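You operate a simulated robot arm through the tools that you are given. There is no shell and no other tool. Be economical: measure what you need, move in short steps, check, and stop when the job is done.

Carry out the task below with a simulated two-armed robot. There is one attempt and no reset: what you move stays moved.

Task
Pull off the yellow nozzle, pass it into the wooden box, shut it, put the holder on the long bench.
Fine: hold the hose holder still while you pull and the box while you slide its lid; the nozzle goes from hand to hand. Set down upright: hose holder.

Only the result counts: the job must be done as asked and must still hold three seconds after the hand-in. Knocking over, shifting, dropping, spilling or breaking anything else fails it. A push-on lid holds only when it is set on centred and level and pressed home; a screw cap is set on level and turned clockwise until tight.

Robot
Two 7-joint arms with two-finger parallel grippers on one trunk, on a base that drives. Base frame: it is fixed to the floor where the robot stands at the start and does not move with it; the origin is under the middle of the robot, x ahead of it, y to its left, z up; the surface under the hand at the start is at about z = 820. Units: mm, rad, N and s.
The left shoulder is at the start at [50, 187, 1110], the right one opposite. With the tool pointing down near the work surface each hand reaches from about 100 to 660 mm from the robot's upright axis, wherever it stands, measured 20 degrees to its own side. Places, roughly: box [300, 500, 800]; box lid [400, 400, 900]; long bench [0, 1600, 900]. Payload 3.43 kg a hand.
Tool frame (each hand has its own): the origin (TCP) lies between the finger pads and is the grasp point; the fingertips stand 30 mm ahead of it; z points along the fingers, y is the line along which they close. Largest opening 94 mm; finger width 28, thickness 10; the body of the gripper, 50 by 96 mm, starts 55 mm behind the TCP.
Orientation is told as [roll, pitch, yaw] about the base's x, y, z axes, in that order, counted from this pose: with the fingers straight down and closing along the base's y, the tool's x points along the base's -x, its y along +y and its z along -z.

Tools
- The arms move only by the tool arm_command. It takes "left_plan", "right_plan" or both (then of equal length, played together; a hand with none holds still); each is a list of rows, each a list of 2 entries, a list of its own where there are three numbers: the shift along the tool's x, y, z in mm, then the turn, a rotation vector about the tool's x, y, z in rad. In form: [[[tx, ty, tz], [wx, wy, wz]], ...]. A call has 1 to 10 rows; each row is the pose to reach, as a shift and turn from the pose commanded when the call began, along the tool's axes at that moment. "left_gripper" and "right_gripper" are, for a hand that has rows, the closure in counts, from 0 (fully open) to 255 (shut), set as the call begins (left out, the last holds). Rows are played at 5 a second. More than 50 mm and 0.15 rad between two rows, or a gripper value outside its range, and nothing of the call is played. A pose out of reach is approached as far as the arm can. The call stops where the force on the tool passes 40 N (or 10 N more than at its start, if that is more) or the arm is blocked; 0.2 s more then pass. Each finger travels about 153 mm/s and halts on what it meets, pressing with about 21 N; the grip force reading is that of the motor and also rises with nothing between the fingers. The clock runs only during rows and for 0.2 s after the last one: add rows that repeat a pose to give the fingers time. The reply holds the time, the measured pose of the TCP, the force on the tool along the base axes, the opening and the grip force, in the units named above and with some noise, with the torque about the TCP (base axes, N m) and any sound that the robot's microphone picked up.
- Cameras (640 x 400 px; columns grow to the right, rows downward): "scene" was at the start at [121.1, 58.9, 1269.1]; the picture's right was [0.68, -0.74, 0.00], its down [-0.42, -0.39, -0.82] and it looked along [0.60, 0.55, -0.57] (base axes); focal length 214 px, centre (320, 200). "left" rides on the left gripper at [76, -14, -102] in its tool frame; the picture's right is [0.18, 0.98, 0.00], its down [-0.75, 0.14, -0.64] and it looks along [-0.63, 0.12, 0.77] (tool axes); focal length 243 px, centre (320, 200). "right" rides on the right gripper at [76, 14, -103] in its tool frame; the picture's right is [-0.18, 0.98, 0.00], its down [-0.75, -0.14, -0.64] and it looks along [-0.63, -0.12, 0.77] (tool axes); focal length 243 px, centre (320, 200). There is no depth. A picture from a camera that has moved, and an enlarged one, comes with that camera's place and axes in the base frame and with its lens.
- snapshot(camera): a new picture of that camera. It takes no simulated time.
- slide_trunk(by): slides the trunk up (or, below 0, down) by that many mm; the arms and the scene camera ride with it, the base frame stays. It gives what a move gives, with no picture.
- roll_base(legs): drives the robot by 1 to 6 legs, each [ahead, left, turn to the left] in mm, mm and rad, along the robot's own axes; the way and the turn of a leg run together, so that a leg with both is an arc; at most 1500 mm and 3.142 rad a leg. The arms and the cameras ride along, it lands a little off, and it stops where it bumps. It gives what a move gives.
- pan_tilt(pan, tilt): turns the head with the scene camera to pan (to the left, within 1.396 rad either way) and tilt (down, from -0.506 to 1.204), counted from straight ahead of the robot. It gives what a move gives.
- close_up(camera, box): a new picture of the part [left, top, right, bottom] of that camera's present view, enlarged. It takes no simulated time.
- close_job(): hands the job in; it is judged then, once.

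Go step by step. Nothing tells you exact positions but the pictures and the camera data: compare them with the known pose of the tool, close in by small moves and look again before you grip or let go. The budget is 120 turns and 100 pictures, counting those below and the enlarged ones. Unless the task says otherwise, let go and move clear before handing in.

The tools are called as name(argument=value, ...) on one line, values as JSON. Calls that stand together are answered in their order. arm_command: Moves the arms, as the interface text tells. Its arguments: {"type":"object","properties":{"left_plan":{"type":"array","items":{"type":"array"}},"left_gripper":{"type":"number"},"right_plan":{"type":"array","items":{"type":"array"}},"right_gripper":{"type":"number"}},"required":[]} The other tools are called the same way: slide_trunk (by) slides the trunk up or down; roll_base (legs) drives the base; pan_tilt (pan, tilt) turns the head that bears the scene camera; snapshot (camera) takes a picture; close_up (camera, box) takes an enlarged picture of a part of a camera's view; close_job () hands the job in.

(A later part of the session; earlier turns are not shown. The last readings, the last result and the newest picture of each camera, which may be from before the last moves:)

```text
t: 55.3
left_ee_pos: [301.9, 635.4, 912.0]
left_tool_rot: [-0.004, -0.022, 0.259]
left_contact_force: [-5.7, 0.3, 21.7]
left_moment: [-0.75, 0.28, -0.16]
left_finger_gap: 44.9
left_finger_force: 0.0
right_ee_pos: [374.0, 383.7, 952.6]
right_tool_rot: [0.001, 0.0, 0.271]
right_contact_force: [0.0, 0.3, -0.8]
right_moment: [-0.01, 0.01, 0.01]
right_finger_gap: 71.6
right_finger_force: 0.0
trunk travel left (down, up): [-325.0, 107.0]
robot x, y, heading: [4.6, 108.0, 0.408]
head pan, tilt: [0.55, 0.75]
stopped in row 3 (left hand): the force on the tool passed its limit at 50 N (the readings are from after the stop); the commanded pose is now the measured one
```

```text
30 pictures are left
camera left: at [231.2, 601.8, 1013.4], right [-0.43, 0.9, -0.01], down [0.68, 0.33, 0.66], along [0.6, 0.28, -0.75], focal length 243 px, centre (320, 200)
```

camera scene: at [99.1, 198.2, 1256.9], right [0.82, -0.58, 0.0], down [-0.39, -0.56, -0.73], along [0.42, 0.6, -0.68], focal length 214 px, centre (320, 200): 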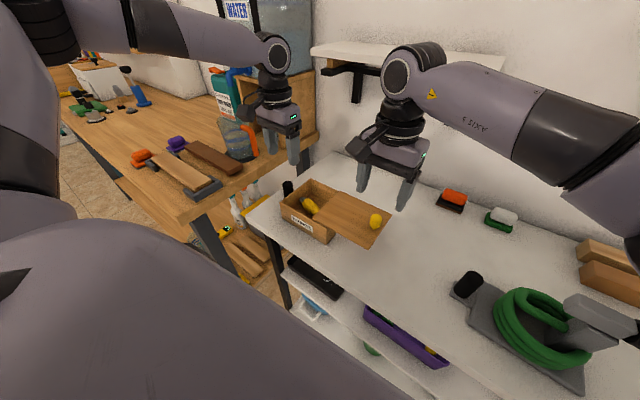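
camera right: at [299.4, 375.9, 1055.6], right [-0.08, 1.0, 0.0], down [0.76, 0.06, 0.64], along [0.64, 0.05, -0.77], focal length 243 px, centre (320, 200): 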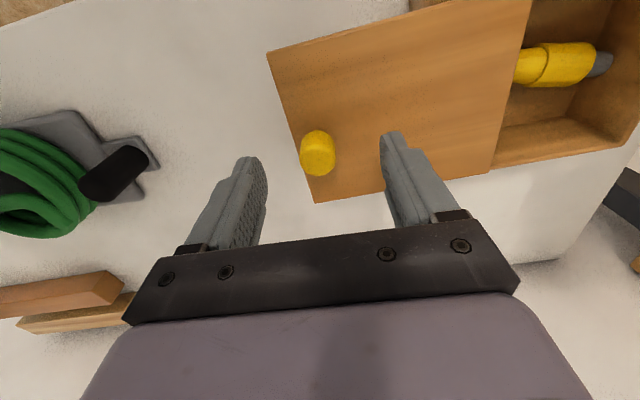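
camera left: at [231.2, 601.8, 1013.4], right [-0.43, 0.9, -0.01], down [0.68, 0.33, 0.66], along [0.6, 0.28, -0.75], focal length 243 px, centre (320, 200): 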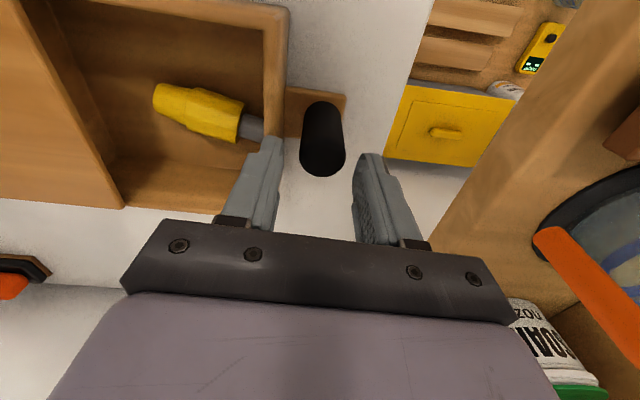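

The handle is too near the box wall for a finger between them, so the jaws must close crosswise. I lift and turn the left hand by 90°.

arm_command(left_plan=[[[0, 0, -30], [0, 0, 0]], [[0, 0, -70], [0, 0, -0.15]], [[0, 0, -70], [0, 0, -0.3]], [[0, 0, -70], [0, 0, -0.45]], [[0, 0, -70], [0, 0, -0.6]], [[0, 0, -70], [0, 0, -0.75]], [[0, 0, -70], [0, 0, -0.9]], [[0, 0, -70], [0, 0, -1.05]], [[0, 0, -70], [0, 0, -1.2]], [[0, 0, -70], [0, 0, -1.35]]], left_gripper=80)

arm_command(left_plan=[[[0, 0, 0], [0, 0, -0.12]], [[0, 0, 0], [0, 0, -0.22]], [[0, 0, 0], [0, 0, -0.22]]])

snapshot(camera="left")

snapshot(camera="scene")

```text
t: 57.5
left_ee_pos: [301.9, 636.7, 977.5]
left_tool_rot: [-0.016, -0.002, 1.61]
left_contact_force: [0.6, 0.3, 0.1]
left_moment: [-0.03, 0.0, -0.01]
left_finger_gap: 64.6
left_finger_force: 0.1
right_ee_pos: [374.5, 383.1, 952.5]
right_tool_rot: [0.0, 0.0, 0.269]
right_contact_force: [0.4, 0.8, 0.1]
right_moment: [0.01, -0.01, 0.01]
right_finger_gap: 72.0
right_finger_force: 0.1
trunk travel left (down, up): [-325.0, 107.0]
robot x, y, heading: [-2.0, 109.8, 0.399]
head pan, tilt: [0.55, 0.75]
```

```text
t: 58.3
left_ee_pos: [302.2, 636.7, 977.2]
left_tool_rot: [-0.016, 0.001, 1.83]
left_contact_force: [0.4, 0.3, -0.3]
left_moment: [-0.03, 0.02, 0.04]
left_finger_gap: 64.7
left_finger_force: 0.1
right_ee_pos: [374.4, 383.0, 952.3]
right_tool_rot: [-0.001, -0.001, 0.269]
right_contact_force: [-0.1, 1.0, 0.5]
right_moment: [-0.01, 0.04, 0.01]
right_finger_gap: 71.8
right_finger_force: 0.1
trunk travel left (down, up): [-325.0, 107.0]
robot x, y, heading: [-0.8, 111.5, 0.402]
head pan, tilt: [0.55, 0.75]
```

```text
29 pictures are left
camera left: at [333.6, 565.7, 1081.4], right [-0.9, -0.43, -0.02], down [-0.34, 0.69, 0.64], along [-0.26, 0.58, -0.77], focal length 243 px, centre (320, 200)
```

left: 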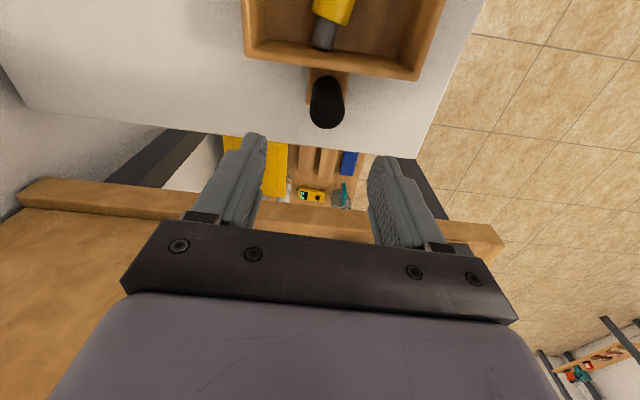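

```text
28 pictures are left
camera scene: at [98.8, 198.8, 1256.9], right [0.82, -0.58, 0.0], down [-0.39, -0.56, -0.73], along [0.42, 0.6, -0.68], focal length 214 px, centre (320, 200)
```

scene: 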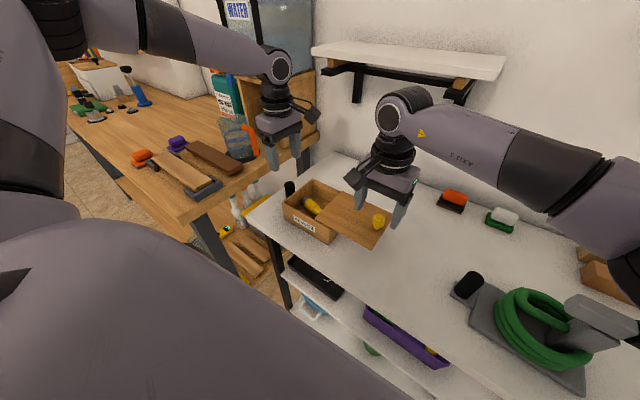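

Now aligned crosswise over the handle with the wall clear. Descending again.

arm_command(left_plan=[[[4, 0, 20], [0, 0, 0]], [[4, 0, 40], [0, 0, 0]], [[4, 0, 60], [0, 0, 0]], [[4, 0, 75], [0, 0, 0]], [[4, 0, 90], [0, 0, 0]], [[4, 0, 102], [0, 0, 0]], [[4, 0, 110], [0, 0, 0]], [[4, 0, 110], [0, 0, 0]]])

snapshot(camera="left")

```text
t: 60.1
left_ee_pos: [302.4, 632.6, 867.6]
left_tool_rot: [-0.014, 0.001, 1.83]
left_contact_force: [-0.2, -0.2, 0.7]
left_moment: [0.01, -0.02, 0.0]
left_finger_gap: 64.6
left_finger_force: 0.0
right_ee_pos: [375.5, 382.4, 951.5]
right_tool_rot: [0.0, 0.001, 0.268]
right_contact_force: [-0.3, -0.3, 0.5]
right_moment: [0.03, -0.01, 0.0]
right_finger_gap: 71.9
right_finger_force: 0.1
trunk travel left (down, up): [-325.0, 107.0]
robot x, y, heading: [1.8, 107.4, 0.411]
head pan, tilt: [0.55, 0.75]
```

```text
27 pictures are left
camera left: at [335.8, 561.7, 970.8], right [-0.9, -0.43, -0.02], down [-0.34, 0.69, 0.64], along [-0.26, 0.58, -0.77], focal length 243 px, centre (320, 200)
```

left: 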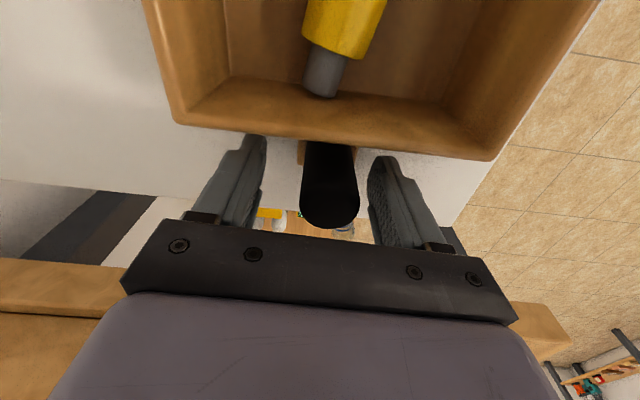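

Centre by 4 mm and close the left on the handle; lower the right around the knob.

arm_command(left_plan=[[[0, 4, 0], [0, 0, 0]], [[0, 4, 0], [0, 0, 0]]])

arm_command(left_plan=[[[0, 0, 0], [0, 0, 0]], [[0, 0, 0], [0, 0, 0]], [[0, 0, 0], [0, 0, 0]], [[0, 0, 0], [0, 0, 0]]], left_gripper=255, right_plan=[[[0, 0, 10], [0, 0, 0]], [[0, 0, 18], [0, 0, 0]], [[0, 0, 26], [0, 0, 0]], [[0, 0, 26], [0, 0, 0]]], right_gripper=100)

snapshot(camera="right")

close_up(camera="scene", box=[240, 130, 448, 260])

```text
t: 60.7
left_ee_pos: [299.4, 631.2, 866.9]
left_tool_rot: [-0.016, 0.002, 1.827]
left_contact_force: [-0.2, 1.2, -0.5]
left_moment: [0.04, -0.02, 0.0]
left_finger_gap: 64.7
left_finger_force: 0.0
right_ee_pos: [374.5, 384.3, 951.6]
right_tool_rot: [0.0, 0.002, 0.268]
right_contact_force: [-0.1, 0.2, 0.3]
right_moment: [0.04, -0.01, 0.0]
right_finger_gap: 71.9
right_finger_force: 0.1
trunk travel left (down, up): [-325.0, 107.0]
robot x, y, heading: [-1.1, 108.7, 0.405]
head pan, tilt: [0.55, 0.75]
```

```text
t: 61.7
left_ee_pos: [299.1, 631.2, 866.6]
left_tool_rot: [-0.017, 0.003, 1.828]
left_contact_force: [-2.6, 1.5, 5.9]
left_moment: [-0.1, 0.74, -0.19]
left_finger_gap: 29.6
left_finger_force: 20.5
right_ee_pos: [376.3, 383.1, 926.7]
right_tool_rot: [0.002, 0.001, 0.268]
right_contact_force: [0.6, 1.1, -0.2]
right_moment: [-0.02, 0.01, 0.02]
right_finger_gap: 57.3
right_finger_force: 0.0
trunk travel left (down, up): [-325.0, 107.0]
robot x, y, heading: [1.1, 111.2, 0.404]
head pan, tilt: [0.55, 0.75]
```

```text
26 pictures are left
camera right: at [299.8, 376.8, 1029.0], right [-0.08, 1.0, 0.0], down [0.76, 0.06, 0.64], along [0.64, 0.05, -0.77], focal length 243 px, centre (320, 200)
```

right: 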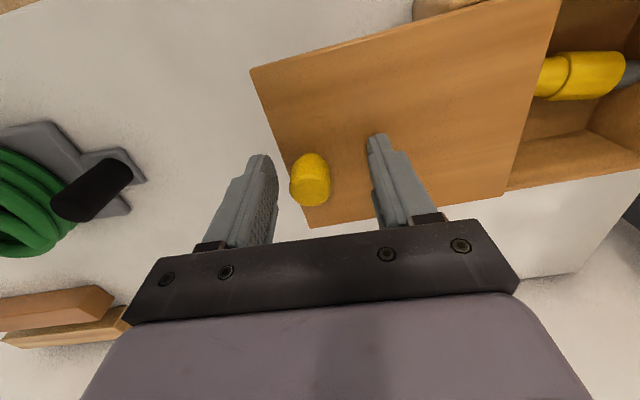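

```text
3.08 times, centred on (344, 195) of scene
camera zoom: at [98.3, 198.5, 1257.0], right [0.82, -0.58, 0.0], down [-0.39, -0.56, -0.73], along [0.42, 0.6, -0.68], focal length 660 px, centre (246, 215)
```

zoom: 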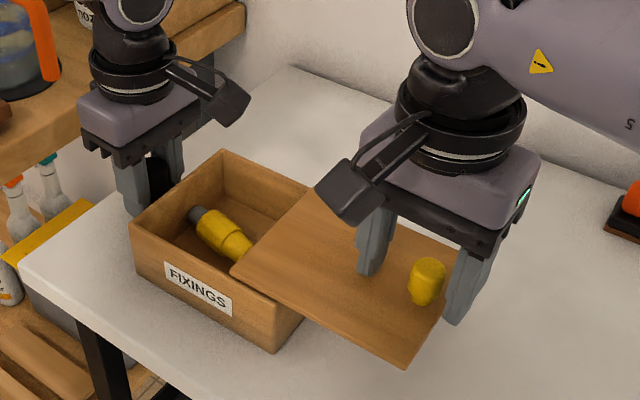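

Left holds the box (29.6 mm). Closing the right on the knob.

arm_command(right_plan=[[[0, 0, 0], [0, 0, 0]], [[0, 0, 0], [0, 0, 0]], [[0, 0, 0], [0, 0, 0]], [[0, 0, 0], [0, 0, 0]]], right_gripper=255)

snapshot(camera="right")

```text
t: 62.7
left_ee_pos: [298.4, 630.7, 869.1]
left_tool_rot: [-0.016, 0.002, 1.829]
left_contact_force: [-4.3, 4.7, 7.0]
left_moment: [-0.13, 0.86, -0.1]
left_finger_gap: 29.8
left_finger_force: 20.6
right_ee_pos: [376.0, 383.7, 925.1]
right_tool_rot: [0.0, 0.001, 0.268]
right_contact_force: [2.9, -4.2, -0.1]
right_moment: [-0.22, -0.16, -0.2]
right_finger_gap: 23.4
right_finger_force: 21.1
trunk travel left (down, up): [-325.0, 107.0]
robot x, y, heading: [-1.4, 111.0, 0.404]
head pan, tilt: [0.55, 0.75]
```

```text
24 pictures are left
camera right: at [300.1, 376.6, 1029.1], right [-0.08, 1.0, 0.0], down [0.76, 0.06, 0.64], along [0.64, 0.05, -0.77], focal length 243 px, centre (320, 200)
```

right: 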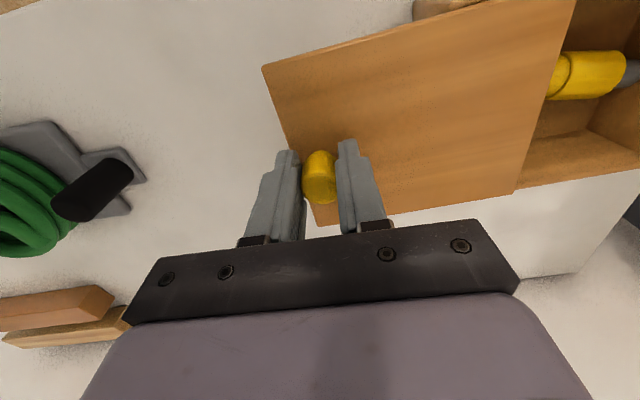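

Knob gripped (23 mm). Sliding the lid toward the box, first 75 mm.

arm_command(right_plan=[[[0, 8, 0], [0, 0, 0]], [[0, 16, 0], [0, 0, 0]], [[0, 24, 0], [0, 0, 0]], [[0, 32, 0], [0, 0, 0]], [[0, 40, 0], [0, 0, 0]], [[0, 48, 0], [0, 0, 0]], [[0, 56, 0], [0, 0, 0]], [[0, 64, 0], [0, 0, 0]], [[0, 70, 0], [0, 0, 0]], [[0, 75, 0], [0, 0, 0]]])

snapshot(camera="scene")

snapshot(camera="left")

```text
t: 64.9
left_ee_pos: [299.3, 630.6, 867.9]
left_tool_rot: [-0.017, 0.003, 1.829]
left_contact_force: [3.7, -6.3, 6.3]
left_moment: [-0.54, 0.62, 0.25]
left_finger_gap: 29.3
left_finger_force: 21.3
right_ee_pos: [389.1, 405.2, 926.2]
right_tool_rot: [0.001, 0.001, 0.225]
right_contact_force: [-3.9, 3.2, -0.2]
right_moment: [-0.24, 0.02, 0.02]
right_finger_gap: 22.7
right_finger_force: 21.4
right hand out of reach, approached as far as the arm can: row 5, 6, 7, 8, 9, 10
trunk travel left (down, up): [-325.0, 107.0]
robot x, y, heading: [-3.3, 108.7, 0.405]
head pan, tilt: [0.55, 0.75]
```

```text
23 pictures are left
camera scene: at [98.5, 198.1, 1257.0], right [0.82, -0.58, 0.0], down [-0.39, -0.56, -0.73], along [0.42, 0.6, -0.68], focal length 214 px, centre (320, 200)
```

scene: 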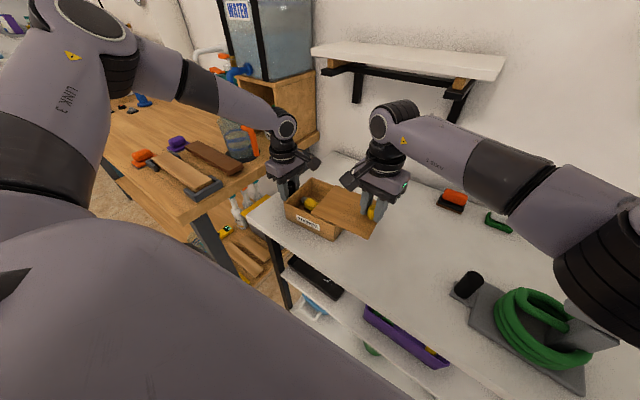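

```text
22 pictures are left
camera left: at [331.7, 560.2, 971.5], right [-0.9, -0.43, -0.02], down [-0.34, 0.69, 0.64], along [-0.26, 0.58, -0.77], focal length 243 px, centre (320, 200)
```

left: 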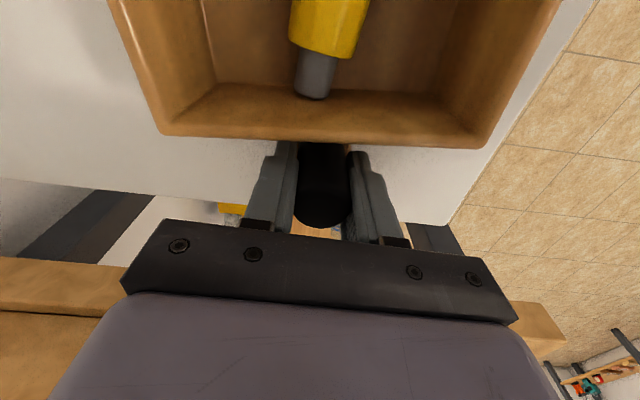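

The right arm is out of reach crosswise. I'll let go of both (lid has moved partway), lift, and turn the robot further left so both hands work near straight ahead.

arm_command(right_plan=[[[0, 0, 0], [0, 0, 0]], [[0, 0, 0], [0, 0, 0]], [[0, 0, 0], [0, 0, 0]], [[0, 0, -30], [0, 0, 0]], [[0, 0, -70], [0, 0, 0]], [[0, 0, -110], [0, 0, 0]], [[0, -40, -140], [0, 0, 0]], [[0, -85, -140], [0, 0, 0]], [[0, -130, -140], [0, 0, 0]], [[0, -175, -140], [0, 0, 0]]], right_gripper=80, left_plan=[[[0, 0, 0], [0, 0, 0]], [[0, 0, 0], [0, 0, 0]], [[0, 0, 0], [0, 0, 0]], [[0, 0, -30], [0, 0, 0]], [[0, 0, -70], [0, 0, 0]], [[0, 0, -110], [0, 0, 0]], [[0, 0, -150], [0, 0, 0]], [[40, 0, -170], [0, 0, 0]], [[85, 0, -190], [0, 0, 0]], [[130, 0, -190], [0, 0, 0]]], left_gripper=80)

arm_command(left_plan=[[[20, 0, 0], [0, 0, 0.1]], [[40, 0, 0], [0, 0, 0.2]], [[60, 0, 0], [0, 0, 0.3]], [[60, 0, 0], [0, 0, 0.4]]])

roll_base(legs=[[0, 0, 0.4]])

pan_tilt(pan=0.1, tilt=0.75)

snapshot(camera="scene")

```text
t: 67.1
left_ee_pos: [332.1, 505.5, 1059.4]
left_tool_rot: [-0.017, 0.003, 1.828]
left_contact_force: [0.4, 0.3, -0.2]
left_moment: [-0.02, 0.04, -0.01]
left_finger_gap: 64.6
left_finger_force: 0.0
right_ee_pos: [411.4, 245.2, 1064.7]
right_tool_rot: [0.002, 0.003, 0.268]
right_contact_force: [-1.0, -0.3, -0.1]
right_moment: [0.01, 0.0, -0.01]
right_finger_gap: 64.6
right_finger_force: 0.0
right hand out of reach, approached as far as the arm can: row 5, 6
trunk travel left (down, up): [-325.0, 107.0]
robot x, y, heading: [-3.4, 109.1, 0.409]
head pan, tilt: [0.55, 0.75]
```

```text
t: 68.1
left_ee_pos: [345.5, 447.1, 1057.5]
left_tool_rot: [-0.016, -0.005, 1.427]
left_contact_force: [-1.3, 0.0, -0.9]
left_moment: [-0.01, -0.02, -0.02]
left_finger_gap: 64.3
left_finger_force: 0.1
right_ee_pos: [411.7, 244.5, 1063.6]
right_tool_rot: [-0.001, 0.001, 0.27]
right_contact_force: [0.6, -0.1, 0.5]
right_moment: [-0.04, -0.03, -0.01]
right_finger_gap: 64.6
right_finger_force: 0.1
trunk travel left (down, up): [-325.0, 107.0]
robot x, y, heading: [1.0, 105.4, 0.406]
head pan, tilt: [0.55, 0.75]
```

```text
t: 69.7
left_ee_pos: [183.9, 556.6, 1058.4]
left_tool_rot: [-0.017, -0.004, 1.831]
left_contact_force: [-0.3, 0.3, 0.6]
left_moment: [0.0, 0.02, 0.01]
left_finger_gap: 64.3
left_finger_force: 0.0
right_ee_pos: [325.1, 394.7, 1065.0]
right_tool_rot: [0.001, -0.001, 0.67]
right_contact_force: [0.7, 0.1, 0.2]
right_moment: [-0.01, 0.02, -0.03]
right_finger_gap: 64.4
right_finger_force: 0.0
trunk travel left (down, up): [-325.0, 107.0]
robot x, y, heading: [1.5, 109.2, 0.811]
head pan, tilt: [0.55, 0.75]
```

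```text
t: 70.6
left_ee_pos: [184.2, 556.2, 1058.0]
left_tool_rot: [-0.015, -0.004, 1.832]
left_contact_force: [0.3, 0.4, -0.6]
left_moment: [-0.02, 0.02, 0.04]
left_finger_gap: 64.7
left_finger_force: 0.1
right_ee_pos: [325.1, 393.8, 1063.8]
right_tool_rot: [0.001, 0.001, 0.67]
right_contact_force: [0.1, 0.2, -0.4]
right_moment: [0.01, -0.01, -0.02]
right_finger_gap: 64.5
right_finger_force: 0.2
trunk travel left (down, up): [-325.0, 107.0]
robot x, y, heading: [-0.8, 108.9, 0.81]
head pan, tilt: [0.099, 0.75]
```

```text
21 pictures are left
camera scene: at [88.6, 215.7, 1256.9], right [0.79, -0.61, 0.0], down [-0.42, -0.54, -0.73], along [0.45, 0.58, -0.68], focal length 214 px, centre (320, 200)
```

scene: 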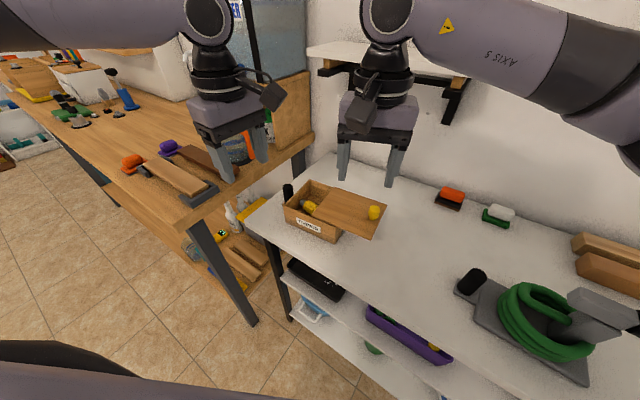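

close_up(camera="scene", box=[250, 165, 410, 265])

```text
4.00 times, centred on (330, 215) of scene
camera zoom: at [88.6, 215.7, 1256.9], right [0.79, -0.61, 0.0], down [-0.42, -0.54, -0.73], along [0.45, 0.58, -0.68], focal length 858 px, centre (280, 140)
```

zoom: 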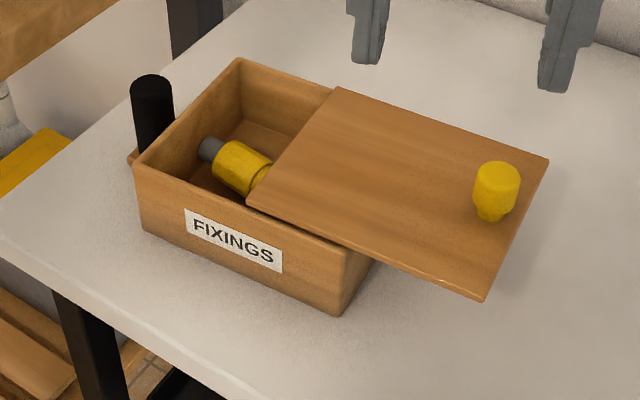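

The box turned slightly to yaw ≈0.40; knob now (390,406), handle still (299,632), about 75 mm of lid travel left. Moving both hands over them again with matching yaw.

arm_command(left_plan=[[[-9, -26, 0], [0, 0, -0.03]], [[-18, -52, 0], [0, 0, -0.06]], [[-27, -78, 10], [0, 0, -0.09]], [[-36, -105, 30], [0, 0, -0.12]], [[-44, -131, 55], [0, 0, -0.14]], [[-44, -131, 73], [0, 0, -0.14]], [[-44, -131, 73], [0, 0, -0.14]]], right_plan=[[[-10, -5, 0], [0, 0, 0.05]], [[-20, -10, 10], [0, 0, 0.1]], [[-30, -16, 20], [0, 0, 0.15]], [[-40, -21, 35], [0, 0, 0.2]], [[-50, -26, 50], [0, 0, 0.265]], [[-58, -31, 64], [0, 0, 0.265]], [[-58, -31, 64], [0, 0, 0.265]]], right_gripper=100)

snapshot(camera="left")

snapshot(camera="right")

```text
t: 72.2
left_ee_pos: [201.0, 621.9, 997.1]
left_tool_rot: [-0.018, -0.001, 1.971]
left_contact_force: [-0.1, -0.2, -0.3]
left_moment: [0.01, 0.01, -0.01]
left_finger_gap: 64.6
left_finger_force: 0.0
left hand out of reach, approached as far as the arm can: row 1, 2, 3, 4, 5, 6, 7
right_ee_pos: [391.0, 407.9, 998.8]
right_tool_rot: [0.0, 0.001, 0.405]
right_contact_force: [0.1, 0.1, -0.4]
right_moment: [0.01, -0.02, 0.02]
right_finger_gap: 57.2
right_finger_force: 0.1
trunk travel left (down, up): [-325.0, 107.0]
robot x, y, heading: [-0.3, 108.6, 0.804]
head pan, tilt: [0.099, 0.75]
```

```text
19 pictures are left
camera left: at [243.3, 555.5, 1099.1], right [-0.83, -0.55, -0.02], down [-0.43, 0.63, 0.64], along [-0.34, 0.54, -0.77], focal length 243 px, centre (320, 200)
```

left: 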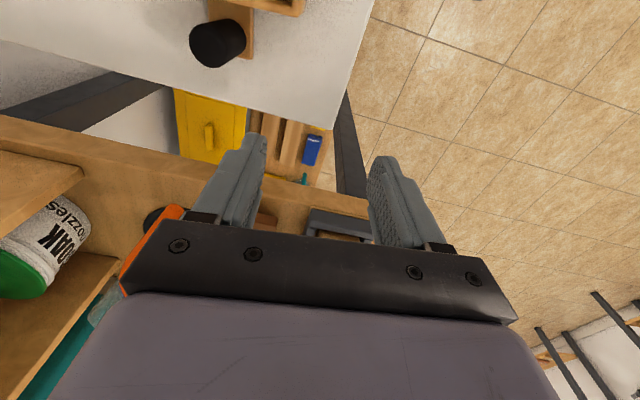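

```text
18 pictures are left
camera right: at [316.5, 390.7, 1102.6], right [-0.22, 0.98, 0.0], down [0.75, 0.17, 0.64], along [0.63, 0.14, -0.77], focal length 243 px, centre (320, 200)
```

right: 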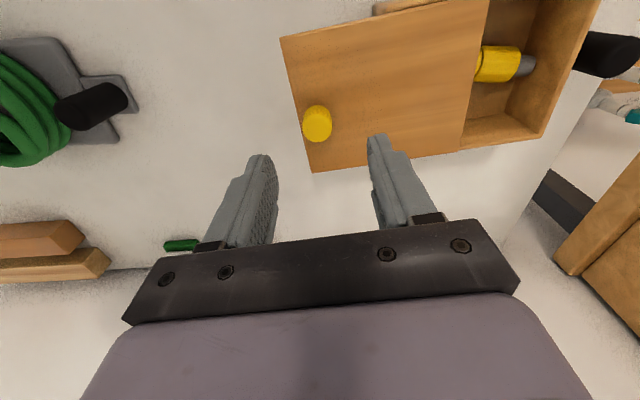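

The left hand got stuck at a joint limit. I'll ease its yaw back by 0.3 and move toward the handle.

arm_command(left_plan=[[[0, 0, -10], [0, 0, 0.1]], [[0, -10, -20], [0, 0, 0.2]], [[0, -20, -30], [0, 0, 0.3]], [[-5, -45, -30], [0, 0, 0.3]], [[10, -70, -30], [0, 0, 0.3]], [[20, -90, -25], [0, 0, 0.3]], [[30, -94, -10], [0, 0, 0.3]], [[30, -94, -10], [0, 0, 0.3]]])

```text
t: 74.0
left_ee_pos: [201.2, 626.0, 1010.5]
left_tool_rot: [-0.018, -0.005, 1.672]
left_contact_force: [-0.2, -0.2, 0.6]
left_moment: [-0.01, 0.02, 0.02]
left_finger_gap: 64.3
left_finger_force: 0.1
left hand out of reach, approached as far as the arm can: row 2, 3, 4, 5, 6, 7, 8
right_ee_pos: [391.0, 407.6, 1000.4]
right_tool_rot: [0.0, 0.001, 0.407]
right_contact_force: [-0.7, -0.6, -0.1]
right_moment: [0.01, 0.05, 0.02]
right_finger_gap: 57.3
right_finger_force: 0.2
trunk travel left (down, up): [-325.0, 107.0]
robot x, y, heading: [-2.0, 105.7, 0.81]
head pan, tilt: [0.099, 0.75]
```

Left reach seems limited at this heading. A heading of ~0.6 and 60 mm further along +y should suit both hands, so I drive there (hands are high).

roll_base(legs=[[39, 46, -0.2]])

snapshot(camera="left")

```text
t: 75.1
left_ee_pos: [298.3, 636.4, 1010.5]
left_tool_rot: [-0.016, -0.006, 1.475]
left_contact_force: [0.1, -0.3, 0.2]
left_moment: [-0.02, 0.02, 0.0]
left_finger_gap: 64.3
left_finger_force: 0.1
right_ee_pos: [441.9, 385.0, 999.7]
right_tool_rot: [0.0, 0.002, 0.208]
right_contact_force: [0.4, -0.2, -0.6]
right_moment: [0.0, 0.0, 0.01]
right_finger_gap: 57.0
right_finger_force: 0.1
trunk travel left (down, up): [-325.0, 107.0]
robot x, y, heading: [1.7, 170.2, 0.611]
head pan, tilt: [0.099, 0.75]
```

```text
17 pictures are left
camera left: at [304.7, 557.3, 1113.0], right [-1.0, -0.09, -0.02], down [-0.08, 0.76, 0.64], along [-0.05, 0.64, -0.76], focal length 243 px, centre (320, 200)
```

left: 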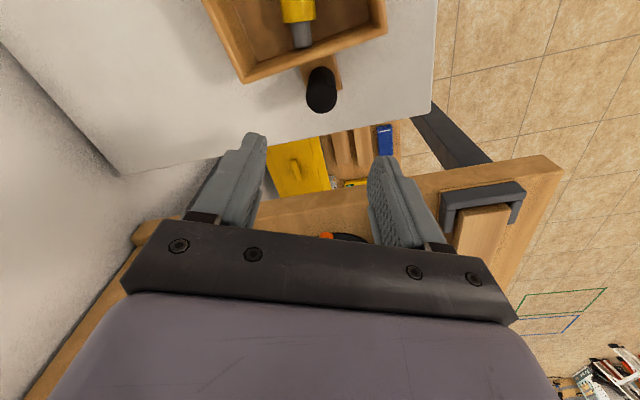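

arm_command(left_plan=[[[2, -1, 0], [0, 0, -0.12]], [[4, -2, 0], [0, 0, -0.24]], [[7, -2, 0], [0, 0, -0.36]], [[7, -2, 0], [0, 0, -0.5]], [[7, -2, 20], [0, 0, -0.5]], [[7, -2, 40], [0, 0, -0.5]], [[7, -2, 60], [0, 0, -0.5]], [[7, -2, 60], [0, 0, -0.5]]], right_plan=[[[10, 6, 0], [0, 0, -0.05]], [[20, 12, 0], [0, 0, -0.1]], [[30, 18, 0], [0, 0, -0.15]], [[40, 25, 0], [0, 0, -0.197]], [[46, 31, 10], [0, 0, -0.197]], [[46, 31, 20], [0, 0, -0.197]], [[46, 31, 35], [0, 0, -0.197]], [[46, 31, 45], [0, 0, -0.197]]])

snapshot(camera="left")

```text
t: 76.9
left_ee_pos: [291.4, 629.8, 950.4]
left_tool_rot: [-0.018, 0.001, 1.975]
left_contact_force: [-0.6, 0.5, 0.2]
left_moment: [-0.01, 0.01, -0.03]
left_finger_gap: 64.4
left_finger_force: 0.0
left hand out of reach, approached as far as the arm can: row 5, 6, 7, 8
right_ee_pos: [390.0, 406.4, 954.8]
right_tool_rot: [0.001, -0.001, 0.406]
right_contact_force: [0.0, 0.5, -0.3]
right_moment: [0.04, 0.04, 0.0]
right_finger_gap: 57.3
right_finger_force: 0.2
trunk travel left (down, up): [-325.0, 107.0]
robot x, y, heading: [3.7, 171.0, 0.616]
head pan, tilt: [0.099, 0.75]
```

```text
16 pictures are left
camera left: at [333.1, 564.2, 1055.3], right [-0.83, -0.56, -0.02], down [-0.44, 0.63, 0.64], along [-0.34, 0.54, -0.77], focal length 243 px, centre (320, 200)
```

left: 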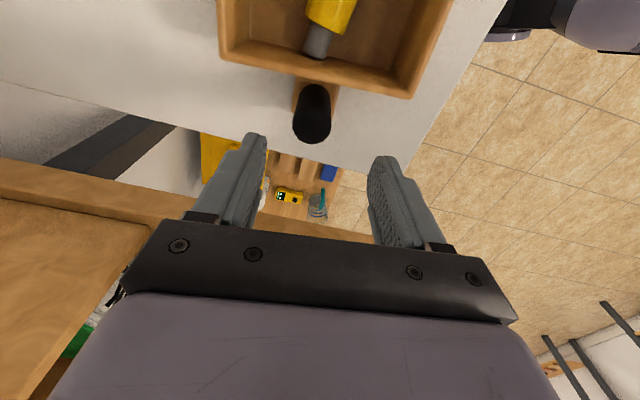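

Reach shrinks as the hand goes lower, so lowering the trunk should help. I raise both hands by about the amount the trunk will go down.

arm_command(left_plan=[[[0, 0, -30], [0, 0, 0]], [[0, 0, -60], [0, 0, 0]], [[0, 0, -95], [0, 0, 0]], [[0, 0, -95], [0, 0, 0]]], right_plan=[[[0, 0, -30], [0, 0, 0]], [[0, 0, -60], [0, 0, 0]], [[0, 0, -100], [0, 0, 0]], [[0, 0, -100], [0, 0, 0]]])

slide_trunk(by=-100)

arm_command(left_plan=[[[0, -4, 0], [0, 0, 0]], [[0, -8, 0], [0, 0, 0]], [[0, -8, 10], [0, 0, 0]], [[0, -8, 20], [0, 0, 0]], [[0, -8, 20], [0, 0, 0]]])

```text
t: 77.9
left_ee_pos: [290.0, 627.5, 1048.5]
left_tool_rot: [-0.018, 0.002, 1.977]
left_contact_force: [-0.2, -0.7, 0.8]
left_moment: [0.0, 0.02, 0.02]
left_finger_gap: 64.5
left_finger_force: 0.0
right_ee_pos: [391.6, 407.3, 1055.4]
right_tool_rot: [0.0, 0.002, 0.406]
right_contact_force: [-0.3, -0.6, -0.1]
right_moment: [-0.01, -0.03, 0.0]
right_finger_gap: 57.2
right_finger_force: 0.0
trunk travel left (down, up): [-325.0, 107.0]
robot x, y, heading: [0.3, 169.1, 0.61]
head pan, tilt: [0.099, 0.75]
```

```text
t: 79.2
left_ee_pos: [289.1, 627.5, 948.8]
left_tool_rot: [-0.018, 0.002, 1.974]
left_contact_force: [-0.8, -0.3, 0.0]
left_moment: [0.04, -0.03, 0.0]
left_finger_gap: 64.5
left_finger_force: 0.0
right_ee_pos: [391.2, 406.7, 954.5]
right_tool_rot: [0.001, 0.0, 0.407]
right_contact_force: [0.8, -0.2, -0.1]
right_moment: [0.01, 0.01, 0.0]
right_finger_gap: 57.1
right_finger_force: 0.1
trunk travel left (down, up): [-225.0, 207.0]
robot x, y, heading: [0.3, 169.5, 0.612]
head pan, tilt: [0.099, 0.75]
```

```text
t: 80.4
left_ee_pos: [296.8, 631.3, 927.7]
left_tool_rot: [-0.016, 0.001, 1.975]
left_contact_force: [0.2, 0.4, 0.3]
left_moment: [0.01, -0.02, 0.04]
left_finger_gap: 64.6
left_finger_force: 0.1
right_ee_pos: [391.4, 407.1, 955.2]
right_tool_rot: [0.0, 0.003, 0.407]
right_contact_force: [-0.2, 0.5, -0.3]
right_moment: [-0.02, 0.04, 0.0]
right_finger_gap: 57.1
right_finger_force: 0.1
trunk travel left (down, up): [-225.0, 207.0]
robot x, y, heading: [-1.0, 169.4, 0.61]
head pan, tilt: [0.099, 0.75]
```

Reachable now. Lowering the left to the handle and the right around the knob.

arm_command(left_plan=[[[3, -3, 0], [0, 0, 0]], [[3, -3, 15], [0, 0, 0]], [[3, -3, 30], [0, 0, 0]], [[3, -3, 45], [0, 0, 0]], [[3, -3, 60], [0, 0, 0]], [[3, -3, 60], [0, 0, 0]]], right_plan=[[[0, 0, 5], [0, 0, 0]], [[0, 0, 10], [0, 0, 0]], [[0, 0, 15], [0, 0, 0]], [[0, 0, 20], [0, 0, 0]], [[0, 0, 28], [0, 0, 0]], [[0, 0, 28], [0, 0, 0]]])

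snapshot(camera="scene")

```text
t: 81.8
left_ee_pos: [294.1, 630.0, 868.8]
left_tool_rot: [-0.019, 0.001, 1.975]
left_contact_force: [0.2, 0.6, 0.0]
left_moment: [0.0, 0.01, -0.01]
left_finger_gap: 64.4
left_finger_force: 0.2
left hand out of reach, approached as far as the arm can: row 1, 2, 3, 4, 5, 6
right_ee_pos: [393.4, 406.6, 926.9]
right_tool_rot: [-0.001, 0.002, 0.408]
right_contact_force: [-0.1, 0.0, -0.5]
right_moment: [0.0, 0.0, 0.0]
right_finger_gap: 57.0
right_finger_force: 0.0
trunk travel left (down, up): [-225.0, 207.0]
robot x, y, heading: [-3.3, 165.8, 0.611]
head pan, tilt: [0.099, 0.75]
```

```text
15 pictures are left
camera scene: at [108.1, 255.9, 1156.9], right [0.65, -0.76, 0.0], down [-0.52, -0.45, -0.73], along [0.55, 0.48, -0.68], focal length 214 px, centre (320, 200)
```

scene: 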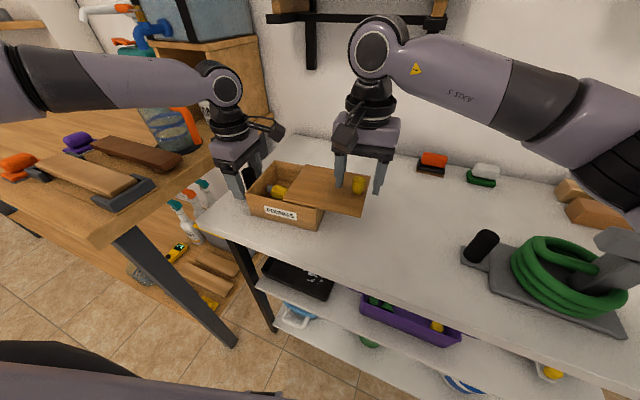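

Both are around their targets. Closing left on the handle, then right on the knob.

arm_command(left_plan=[[[0, 0, 0], [0, 0, 0]], [[0, 0, 0], [0, 0, 0]], [[0, 0, 0], [0, 0, 0]], [[0, 0, 0], [0, 0, 0]]], left_gripper=255)

arm_command(right_plan=[[[0, 0, 0], [0, 0, 0]], [[0, 0, 0], [0, 0, 0]], [[0, 0, 0], [0, 0, 0]], [[0, 0, 0], [0, 0, 0]]], right_gripper=255)

arm_command(right_plan=[[[0, 6, 0], [0, 0, 0]], [[0, 12, 0], [0, 0, 0]], [[0, 18, 0], [0, 0, 0]], [[0, 24, 0], [0, 0, 0]], [[0, 30, 0], [0, 0, 0]]])

close_up(camera="scene", box=[210, 120, 418, 250])

```text
t: 82.8
left_ee_pos: [294.3, 631.1, 869.0]
left_tool_rot: [-0.018, 0.002, 1.976]
left_contact_force: [-0.9, 0.4, 3.5]
left_moment: [-0.09, 0.48, -0.03]
left_finger_gap: 30.5
left_finger_force: 21.0
right_ee_pos: [392.3, 407.4, 927.7]
right_tool_rot: [-0.001, 0.0, 0.406]
right_contact_force: [-0.4, 0.4, -0.2]
right_moment: [-0.01, 0.0, 0.0]
right_finger_gap: 57.1
right_finger_force: 0.0
trunk travel left (down, up): [-225.0, 207.0]
robot x, y, heading: [1.1, 168.2, 0.611]
head pan, tilt: [0.099, 0.75]
```

```text
t: 83.8
left_ee_pos: [293.6, 630.4, 869.2]
left_tool_rot: [-0.018, 0.002, 1.975]
left_contact_force: [-1.7, 1.3, 5.3]
left_moment: [-0.22, 0.53, 0.04]
left_finger_gap: 30.4
left_finger_force: 21.1
right_ee_pos: [391.8, 406.8, 927.8]
right_tool_rot: [0.001, 0.001, 0.406]
right_contact_force: [0.8, -1.0, 0.1]
right_moment: [-0.33, -0.12, -0.03]
right_finger_gap: 23.0
right_finger_force: 21.1
trunk travel left (down, up): [-225.0, 207.0]
robot x, y, heading: [1.3, 169.4, 0.612]
head pan, tilt: [0.099, 0.75]
```

```text
t: 85.0
left_ee_pos: [294.5, 631.0, 869.1]
left_tool_rot: [-0.018, 0.003, 1.976]
left_contact_force: [-1.9, 2.6, 5.5]
left_moment: [-0.12, 0.48, -0.01]
left_finger_gap: 30.4
left_finger_force: 21.6
right_ee_pos: [378.7, 435.0, 927.5]
right_tool_rot: [0.002, 0.001, 0.409]
right_contact_force: [3.1, -3.2, 0.9]
right_moment: [-0.32, -0.14, -0.06]
right_finger_gap: 23.0
right_finger_force: 21.0
trunk travel left (down, up): [-225.0, 207.0]
robot x, y, heading: [0.9, 167.1, 0.611]
head pan, tilt: [0.099, 0.75]
```

```text
3.08 times, centred on (314, 185) of scene
camera zoom: at [108.0, 255.5, 1156.9], right [0.65, -0.76, 0.0], down [-0.52, -0.45, -0.73], along [0.55, 0.48, -0.68], focal length 660 px, centre (338, 246)
```

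zoom: 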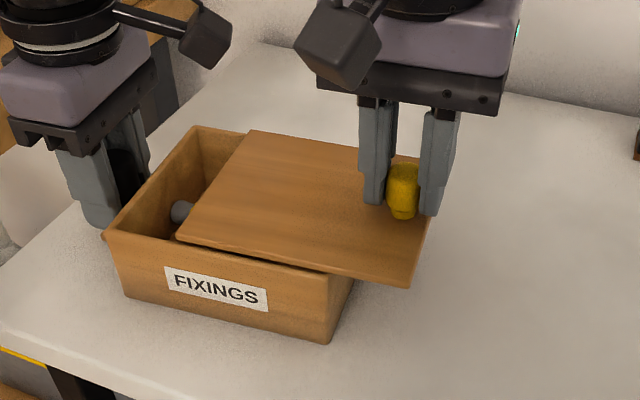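

Sliding well; about 40 mm to go. Continuing in small steps until it stops.

arm_command(right_plan=[[[0, 6, 0], [0, 0, 0]], [[0, 12, 0], [0, 0, 0]], [[0, 18, 0], [0, 0, 0]], [[0, 24, 0], [0, 0, 0]], [[0, 29, 0], [0, 0, 0]], [[0, 34, 0], [0, 0, 0]], [[0, 38, 0], [0, 0, 0]], [[0, 42, 0], [0, 0, 0]], [[0, 46, 0], [0, 0, 0]], [[0, 50, 0], [0, 0, 0]]])

close_up(camera="scene", box=[210, 120, 418, 250])

```text
t: 87.2
left_ee_pos: [293.6, 631.4, 870.4]
left_tool_rot: [-0.018, -0.002, 1.977]
left_contact_force: [-6.3, 9.1, 4.6]
left_moment: [-0.48, 0.27, 0.11]
left_finger_gap: 30.6
left_finger_force: 21.1
right_ee_pos: [361.0, 480.0, 927.9]
right_tool_rot: [-0.001, 0.0, 0.403]
right_contact_force: [8.0, -14.9, 4.1]
right_moment: [-0.23, 0.22, 0.0]
right_finger_gap: 23.0
right_finger_force: 20.5
trunk travel left (down, up): [-225.0, 207.0]
robot x, y, heading: [1.7, 171.1, 0.608]
head pan, tilt: [0.099, 0.75]
```

```text
3.08 times, centred on (314, 185) of scene
camera zoom: at [108.0, 255.0, 1157.1], right [0.65, -0.76, 0.0], down [-0.52, -0.44, -0.73], along [0.55, 0.48, -0.68], focal length 660 px, centre (338, 246)
```

zoom: 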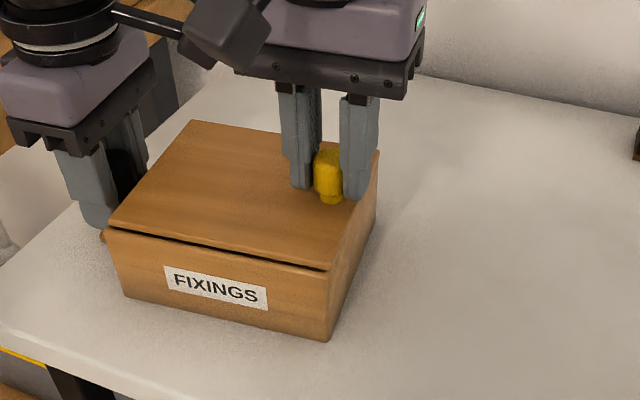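

The lid appears fully closed with a resisting force. One short extra push to be sure, then release both hands.

arm_command(right_plan=[[[0, 3, 0], [0, 0, 0]], [[0, 6, 0], [0, 0, 0]], [[0, 6, 0], [0, 0, 0]]])

arm_command(right_plan=[[[0, 0, 0], [0, 0, 0]], [[0, 0, 0], [0, 0, 0]], [[0, 0, 0], [0, 0, 0]], [[0, 0, -25], [0, 0, 0]], [[0, 0, -60], [0, 0, 0]], [[0, 0, -100], [0, 0, 0]], [[0, -40, -130], [0, 0, 0]], [[0, -80, -130], [0, 0, 0]], [[0, -120, -130], [0, 0, 0]]], right_gripper=140)

arm_command(left_plan=[[[0, 0, 0], [0, 0, 0]], [[0, 0, 0], [0, 0, 0]], [[0, 0, 0], [0, 0, 0]], [[0, 0, -25], [0, 0, 0]], [[0, 0, -60], [0, 0, 0]], [[0, 0, -100], [0, 0, 0]], [[0, 0, -140], [0, 0, 0]], [[40, 0, -170], [0, 0, 0]], [[80, 0, -190], [0, 0, 0]], [[120, 0, -200], [0, 0, 0]]], left_gripper=100)

close_up(camera="scene", box=[210, 120, 418, 250])

```text
t: 88.0
left_ee_pos: [292.5, 632.5, 869.1]
left_tool_rot: [-0.015, -0.004, 1.981]
left_contact_force: [-12.2, 27.5, 2.1]
left_moment: [-0.24, 0.88, -0.02]
left_finger_gap: 29.7
left_finger_force: 21.4
right_ee_pos: [361.1, 481.6, 926.5]
right_tool_rot: [-0.01, -0.002, 0.401]
right_contact_force: [16.4, -31.3, 11.3]
right_moment: [-0.39, -0.46, -0.04]
right_finger_gap: 23.2
right_finger_force: 21.0
trunk travel left (down, up): [-225.0, 207.0]
robot x, y, heading: [1.7, 168.9, 0.617]
head pan, tilt: [0.099, 0.75]
```

```text
t: 90.0
left_ee_pos: [293.9, 630.8, 869.8]
left_tool_rot: [-0.019, 0.002, 1.976]
left_contact_force: [-0.8, -0.3, 7.2]
left_moment: [-0.25, 0.64, -0.05]
left_finger_gap: 29.8
left_finger_force: 21.2
right_ee_pos: [404.8, 376.1, 1056.6]
right_tool_rot: [0.003, 0.001, 0.407]
right_contact_force: [0.1, -0.8, -0.4]
right_moment: [-0.01, 0.0, -0.02]
right_finger_gap: 42.5
right_finger_force: 0.0
trunk travel left (down, up): [-225.0, 207.0]
robot x, y, heading: [-0.3, 166.4, 0.613]
head pan, tilt: [0.099, 0.75]
```

```text
t: 92.2
left_ee_pos: [240.2, 561.9, 1074.6]
left_tool_rot: [-0.016, -0.002, 1.976]
left_contact_force: [0.3, -0.6, -0.1]
left_moment: [-0.02, 0.03, 0.01]
left_finger_gap: 57.3
left_finger_force: 0.0
left hand out of reach, approached as far as the arm can: row 7, 8, 9, 10
right_ee_pos: [406.3, 376.6, 1056.0]
right_tool_rot: [0.0, 0.002, 0.408]
right_contact_force: [-0.5, 0.0, -0.6]
right_moment: [0.01, 0.02, 0.0]
right_finger_gap: 42.3
right_finger_force: 0.1
trunk travel left (down, up): [-225.0, 207.0]
robot x, y, heading: [-1.2, 170.3, 0.611]
head pan, tilt: [0.099, 0.75]
```

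```text
3.08 times, centred on (314, 185) of scene
camera zoom: at [108.3, 256.0, 1156.8], right [0.65, -0.76, 0.0], down [-0.52, -0.45, -0.73], along [0.55, 0.48, -0.68], focal length 660 px, centre (338, 246)
```

zoom: 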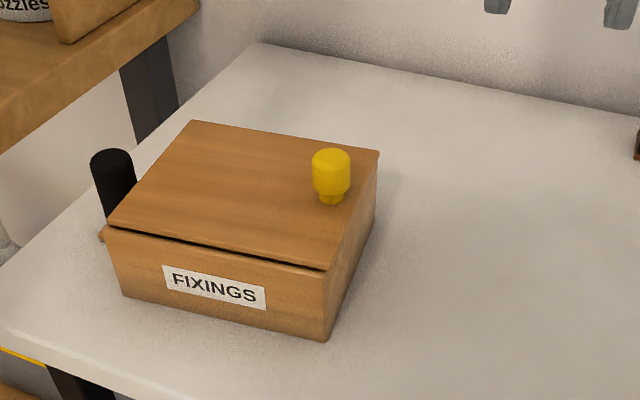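

The box is closed and the hands are clear. Next the holder: turning the robot back to heading 0 brings the right hand above the holder's bar; I'll align its yaw with the bar and look.

roll_base(legs=[[0, 0, -0.61]])

arm_command(right_plan=[[[0, 0, 0], [0, 0, 0.14]], [[0, 0, 0], [0, 0, 0.28]], [[0, 0, 0], [0, 0, 0.42]], [[0, 0, 0], [0, 0, 0.56]], [[0, 0, 0], [0, 0, 0.7]], [[0, 0, 0], [0, 0, 0.84]], [[0, 0, 0], [0, 0, 0.98]], [[0, 0, 0], [0, 0, 1.1]], [[0, 0, 0], [0, 0, 1.1]]], right_gripper=60, left_plan=[[[0, 0, -5], [0, 0, 0.1]], [[0, 0, -10], [0, 0, 0.2]], [[0, 0, -20], [0, 0, 0.3]], [[0, 0, -30], [0, 0, 0.4]], [[0, 0, -40], [0, 0, 0.5]], [[0, 0, -50], [0, 0, 0.6]], [[0, 0, -50], [0, 0, 0.7]], [[0, 0, -50], [0, 0, 0.8]], [[0, 0, -50], [0, 0, 0.9]]])

snapshot(camera="right")

pan_tilt(pan=0.1, tilt=0.7)

snapshot(camera="scene")

```text
t: 94.3
left_ee_pos: [424.4, 350.4, 1074.4]
left_tool_rot: [-0.018, 0.002, 1.359]
left_contact_force: [0.1, -0.1, -0.2]
left_moment: [-0.02, 0.0, 0.04]
left_finger_gap: 57.2
left_finger_force: 0.1
right_ee_pos: [450.9, 104.4, 1056.1]
right_tool_rot: [-0.001, 0.0, -0.206]
right_contact_force: [-0.2, -0.4, 0.3]
right_moment: [-0.01, -0.01, 0.0]
right_finger_gap: 42.0
right_finger_force: 0.0
trunk travel left (down, up): [-225.0, 207.0]
robot x, y, heading: [2.7, 169.8, -0.003]
head pan, tilt: [0.099, 0.75]
```

```text
t: 96.3
left_ee_pos: [413.3, 363.2, 1117.3]
left_tool_rot: [-0.013, -0.013, 0.458]
left_contact_force: [0.1, -0.1, 0.1]
left_moment: [0.0, -0.02, 0.01]
left_finger_gap: 57.2
left_finger_force: 0.0
left hand out of reach, approached as far as the arm can: row 2, 3, 4, 5, 6, 7, 8, 9
right_ee_pos: [450.7, 104.8, 1055.8]
right_tool_rot: [0.0, 0.004, -1.309]
right_contact_force: [0.2, 0.6, 0.1]
right_moment: [0.0, 0.01, 0.02]
right_finger_gap: 71.7
right_finger_force: 0.1
trunk travel left (down, up): [-225.0, 207.0]
robot x, y, heading: [-0.6, 166.4, -0.005]
head pan, tilt: [0.099, 0.75]
```

```text
11 pictures are left
camera right: at [445.9, 181.4, 1159.0], right [1.0, 0.08, 0.0], down [0.06, -0.77, 0.64], along [0.05, -0.64, -0.77], focal length 243 px, centre (320, 200)
```

right: 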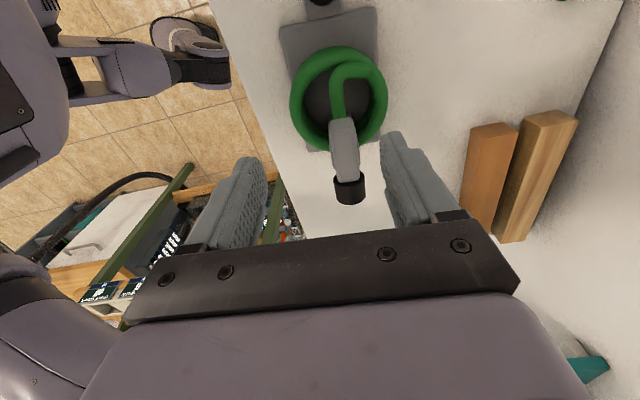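

```text
t: 96.9
left_ee_pos: [413.6, 363.9, 1117.1]
left_tool_rot: [-0.015, -0.012, 0.461]
left_contact_force: [-0.8, -0.4, -0.1]
left_moment: [0.01, 0.02, -0.03]
left_finger_gap: 57.3
left_finger_force: 0.0
right_ee_pos: [449.6, 104.1, 1055.6]
right_tool_rot: [0.002, 0.0, -1.308]
right_contact_force: [-0.2, 0.2, -0.2]
right_moment: [-0.03, -0.02, -0.01]
right_finger_gap: 71.9
right_finger_force: 0.0
trunk travel left (down, up): [-225.0, 207.0]
robot x, y, heading: [1.7, 171.1, -0.007]
head pan, tilt: [0.099, 0.7]
```

```text
10 pictures are left
camera scene: at [140.5, 176.2, 1161.1], right [0.1, -1.0, 0.0], down [-0.64, -0.06, -0.76], along [0.76, 0.07, -0.64], focal length 214 px, centre (320, 200)
```

scene: 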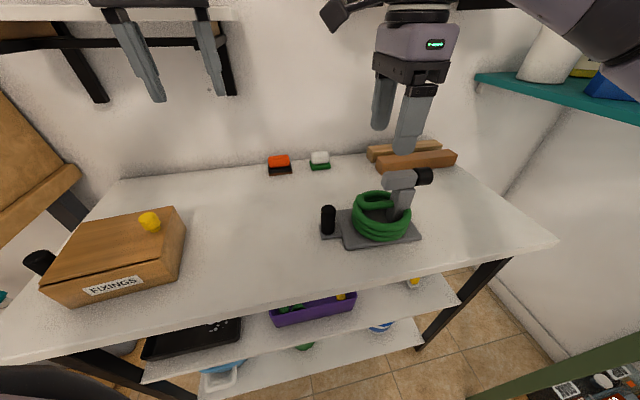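

Bar runs from (472,101) to (487,40), top ≈950. I'll grip it near its inner end (475.6, 87.5), close to the holder's centre of mass.

arm_command(right_plan=[[[-11, 10, 0], [0, 0, 0]], [[-23, 20, 0], [0, 0, 0]], [[-23, 20, 20], [0, 0, 0]], [[-23, 20, 40], [0, 0, 0]], [[-23, 20, 62], [0, 0, 0]], [[-23, 20, 62], [0, 0, 0]]])

snapshot(camera="right")

```text
t: 98.3
left_ee_pos: [412.9, 363.7, 1118.4]
left_tool_rot: [-0.014, -0.011, 0.46]
left_contact_force: [-0.3, -0.7, -0.2]
left_moment: [-0.01, 0.03, 0.01]
left_finger_gap: 56.9
left_finger_force: 0.0
right_ee_pos: [476.1, 86.6, 995.2]
right_tool_rot: [-0.001, 0.001, -1.31]
right_contact_force: [1.1, 0.3, 0.3]
right_moment: [-0.03, 0.0, -0.02]
right_finger_gap: 72.0
right_finger_force: 0.0
trunk travel left (down, up): [-225.0, 207.0]
robot x, y, heading: [5.5, 165.0, -0.004]
head pan, tilt: [0.099, 0.7]
```

```text
9 pictures are left
camera right: at [471.8, 163.4, 1097.8], right [1.0, 0.08, 0.0], down [0.06, -0.76, 0.64], along [0.05, -0.64, -0.77], focal length 243 px, centre (320, 200)
```

right: 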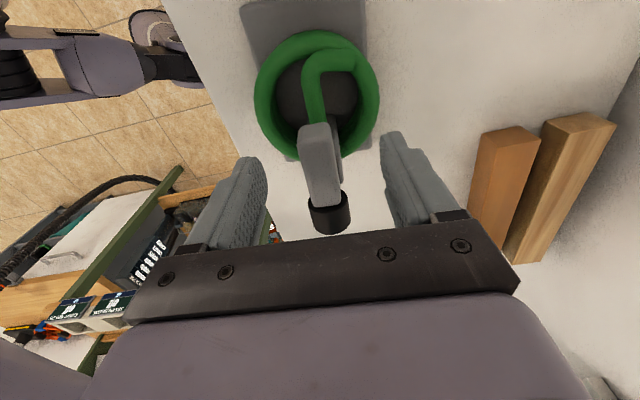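

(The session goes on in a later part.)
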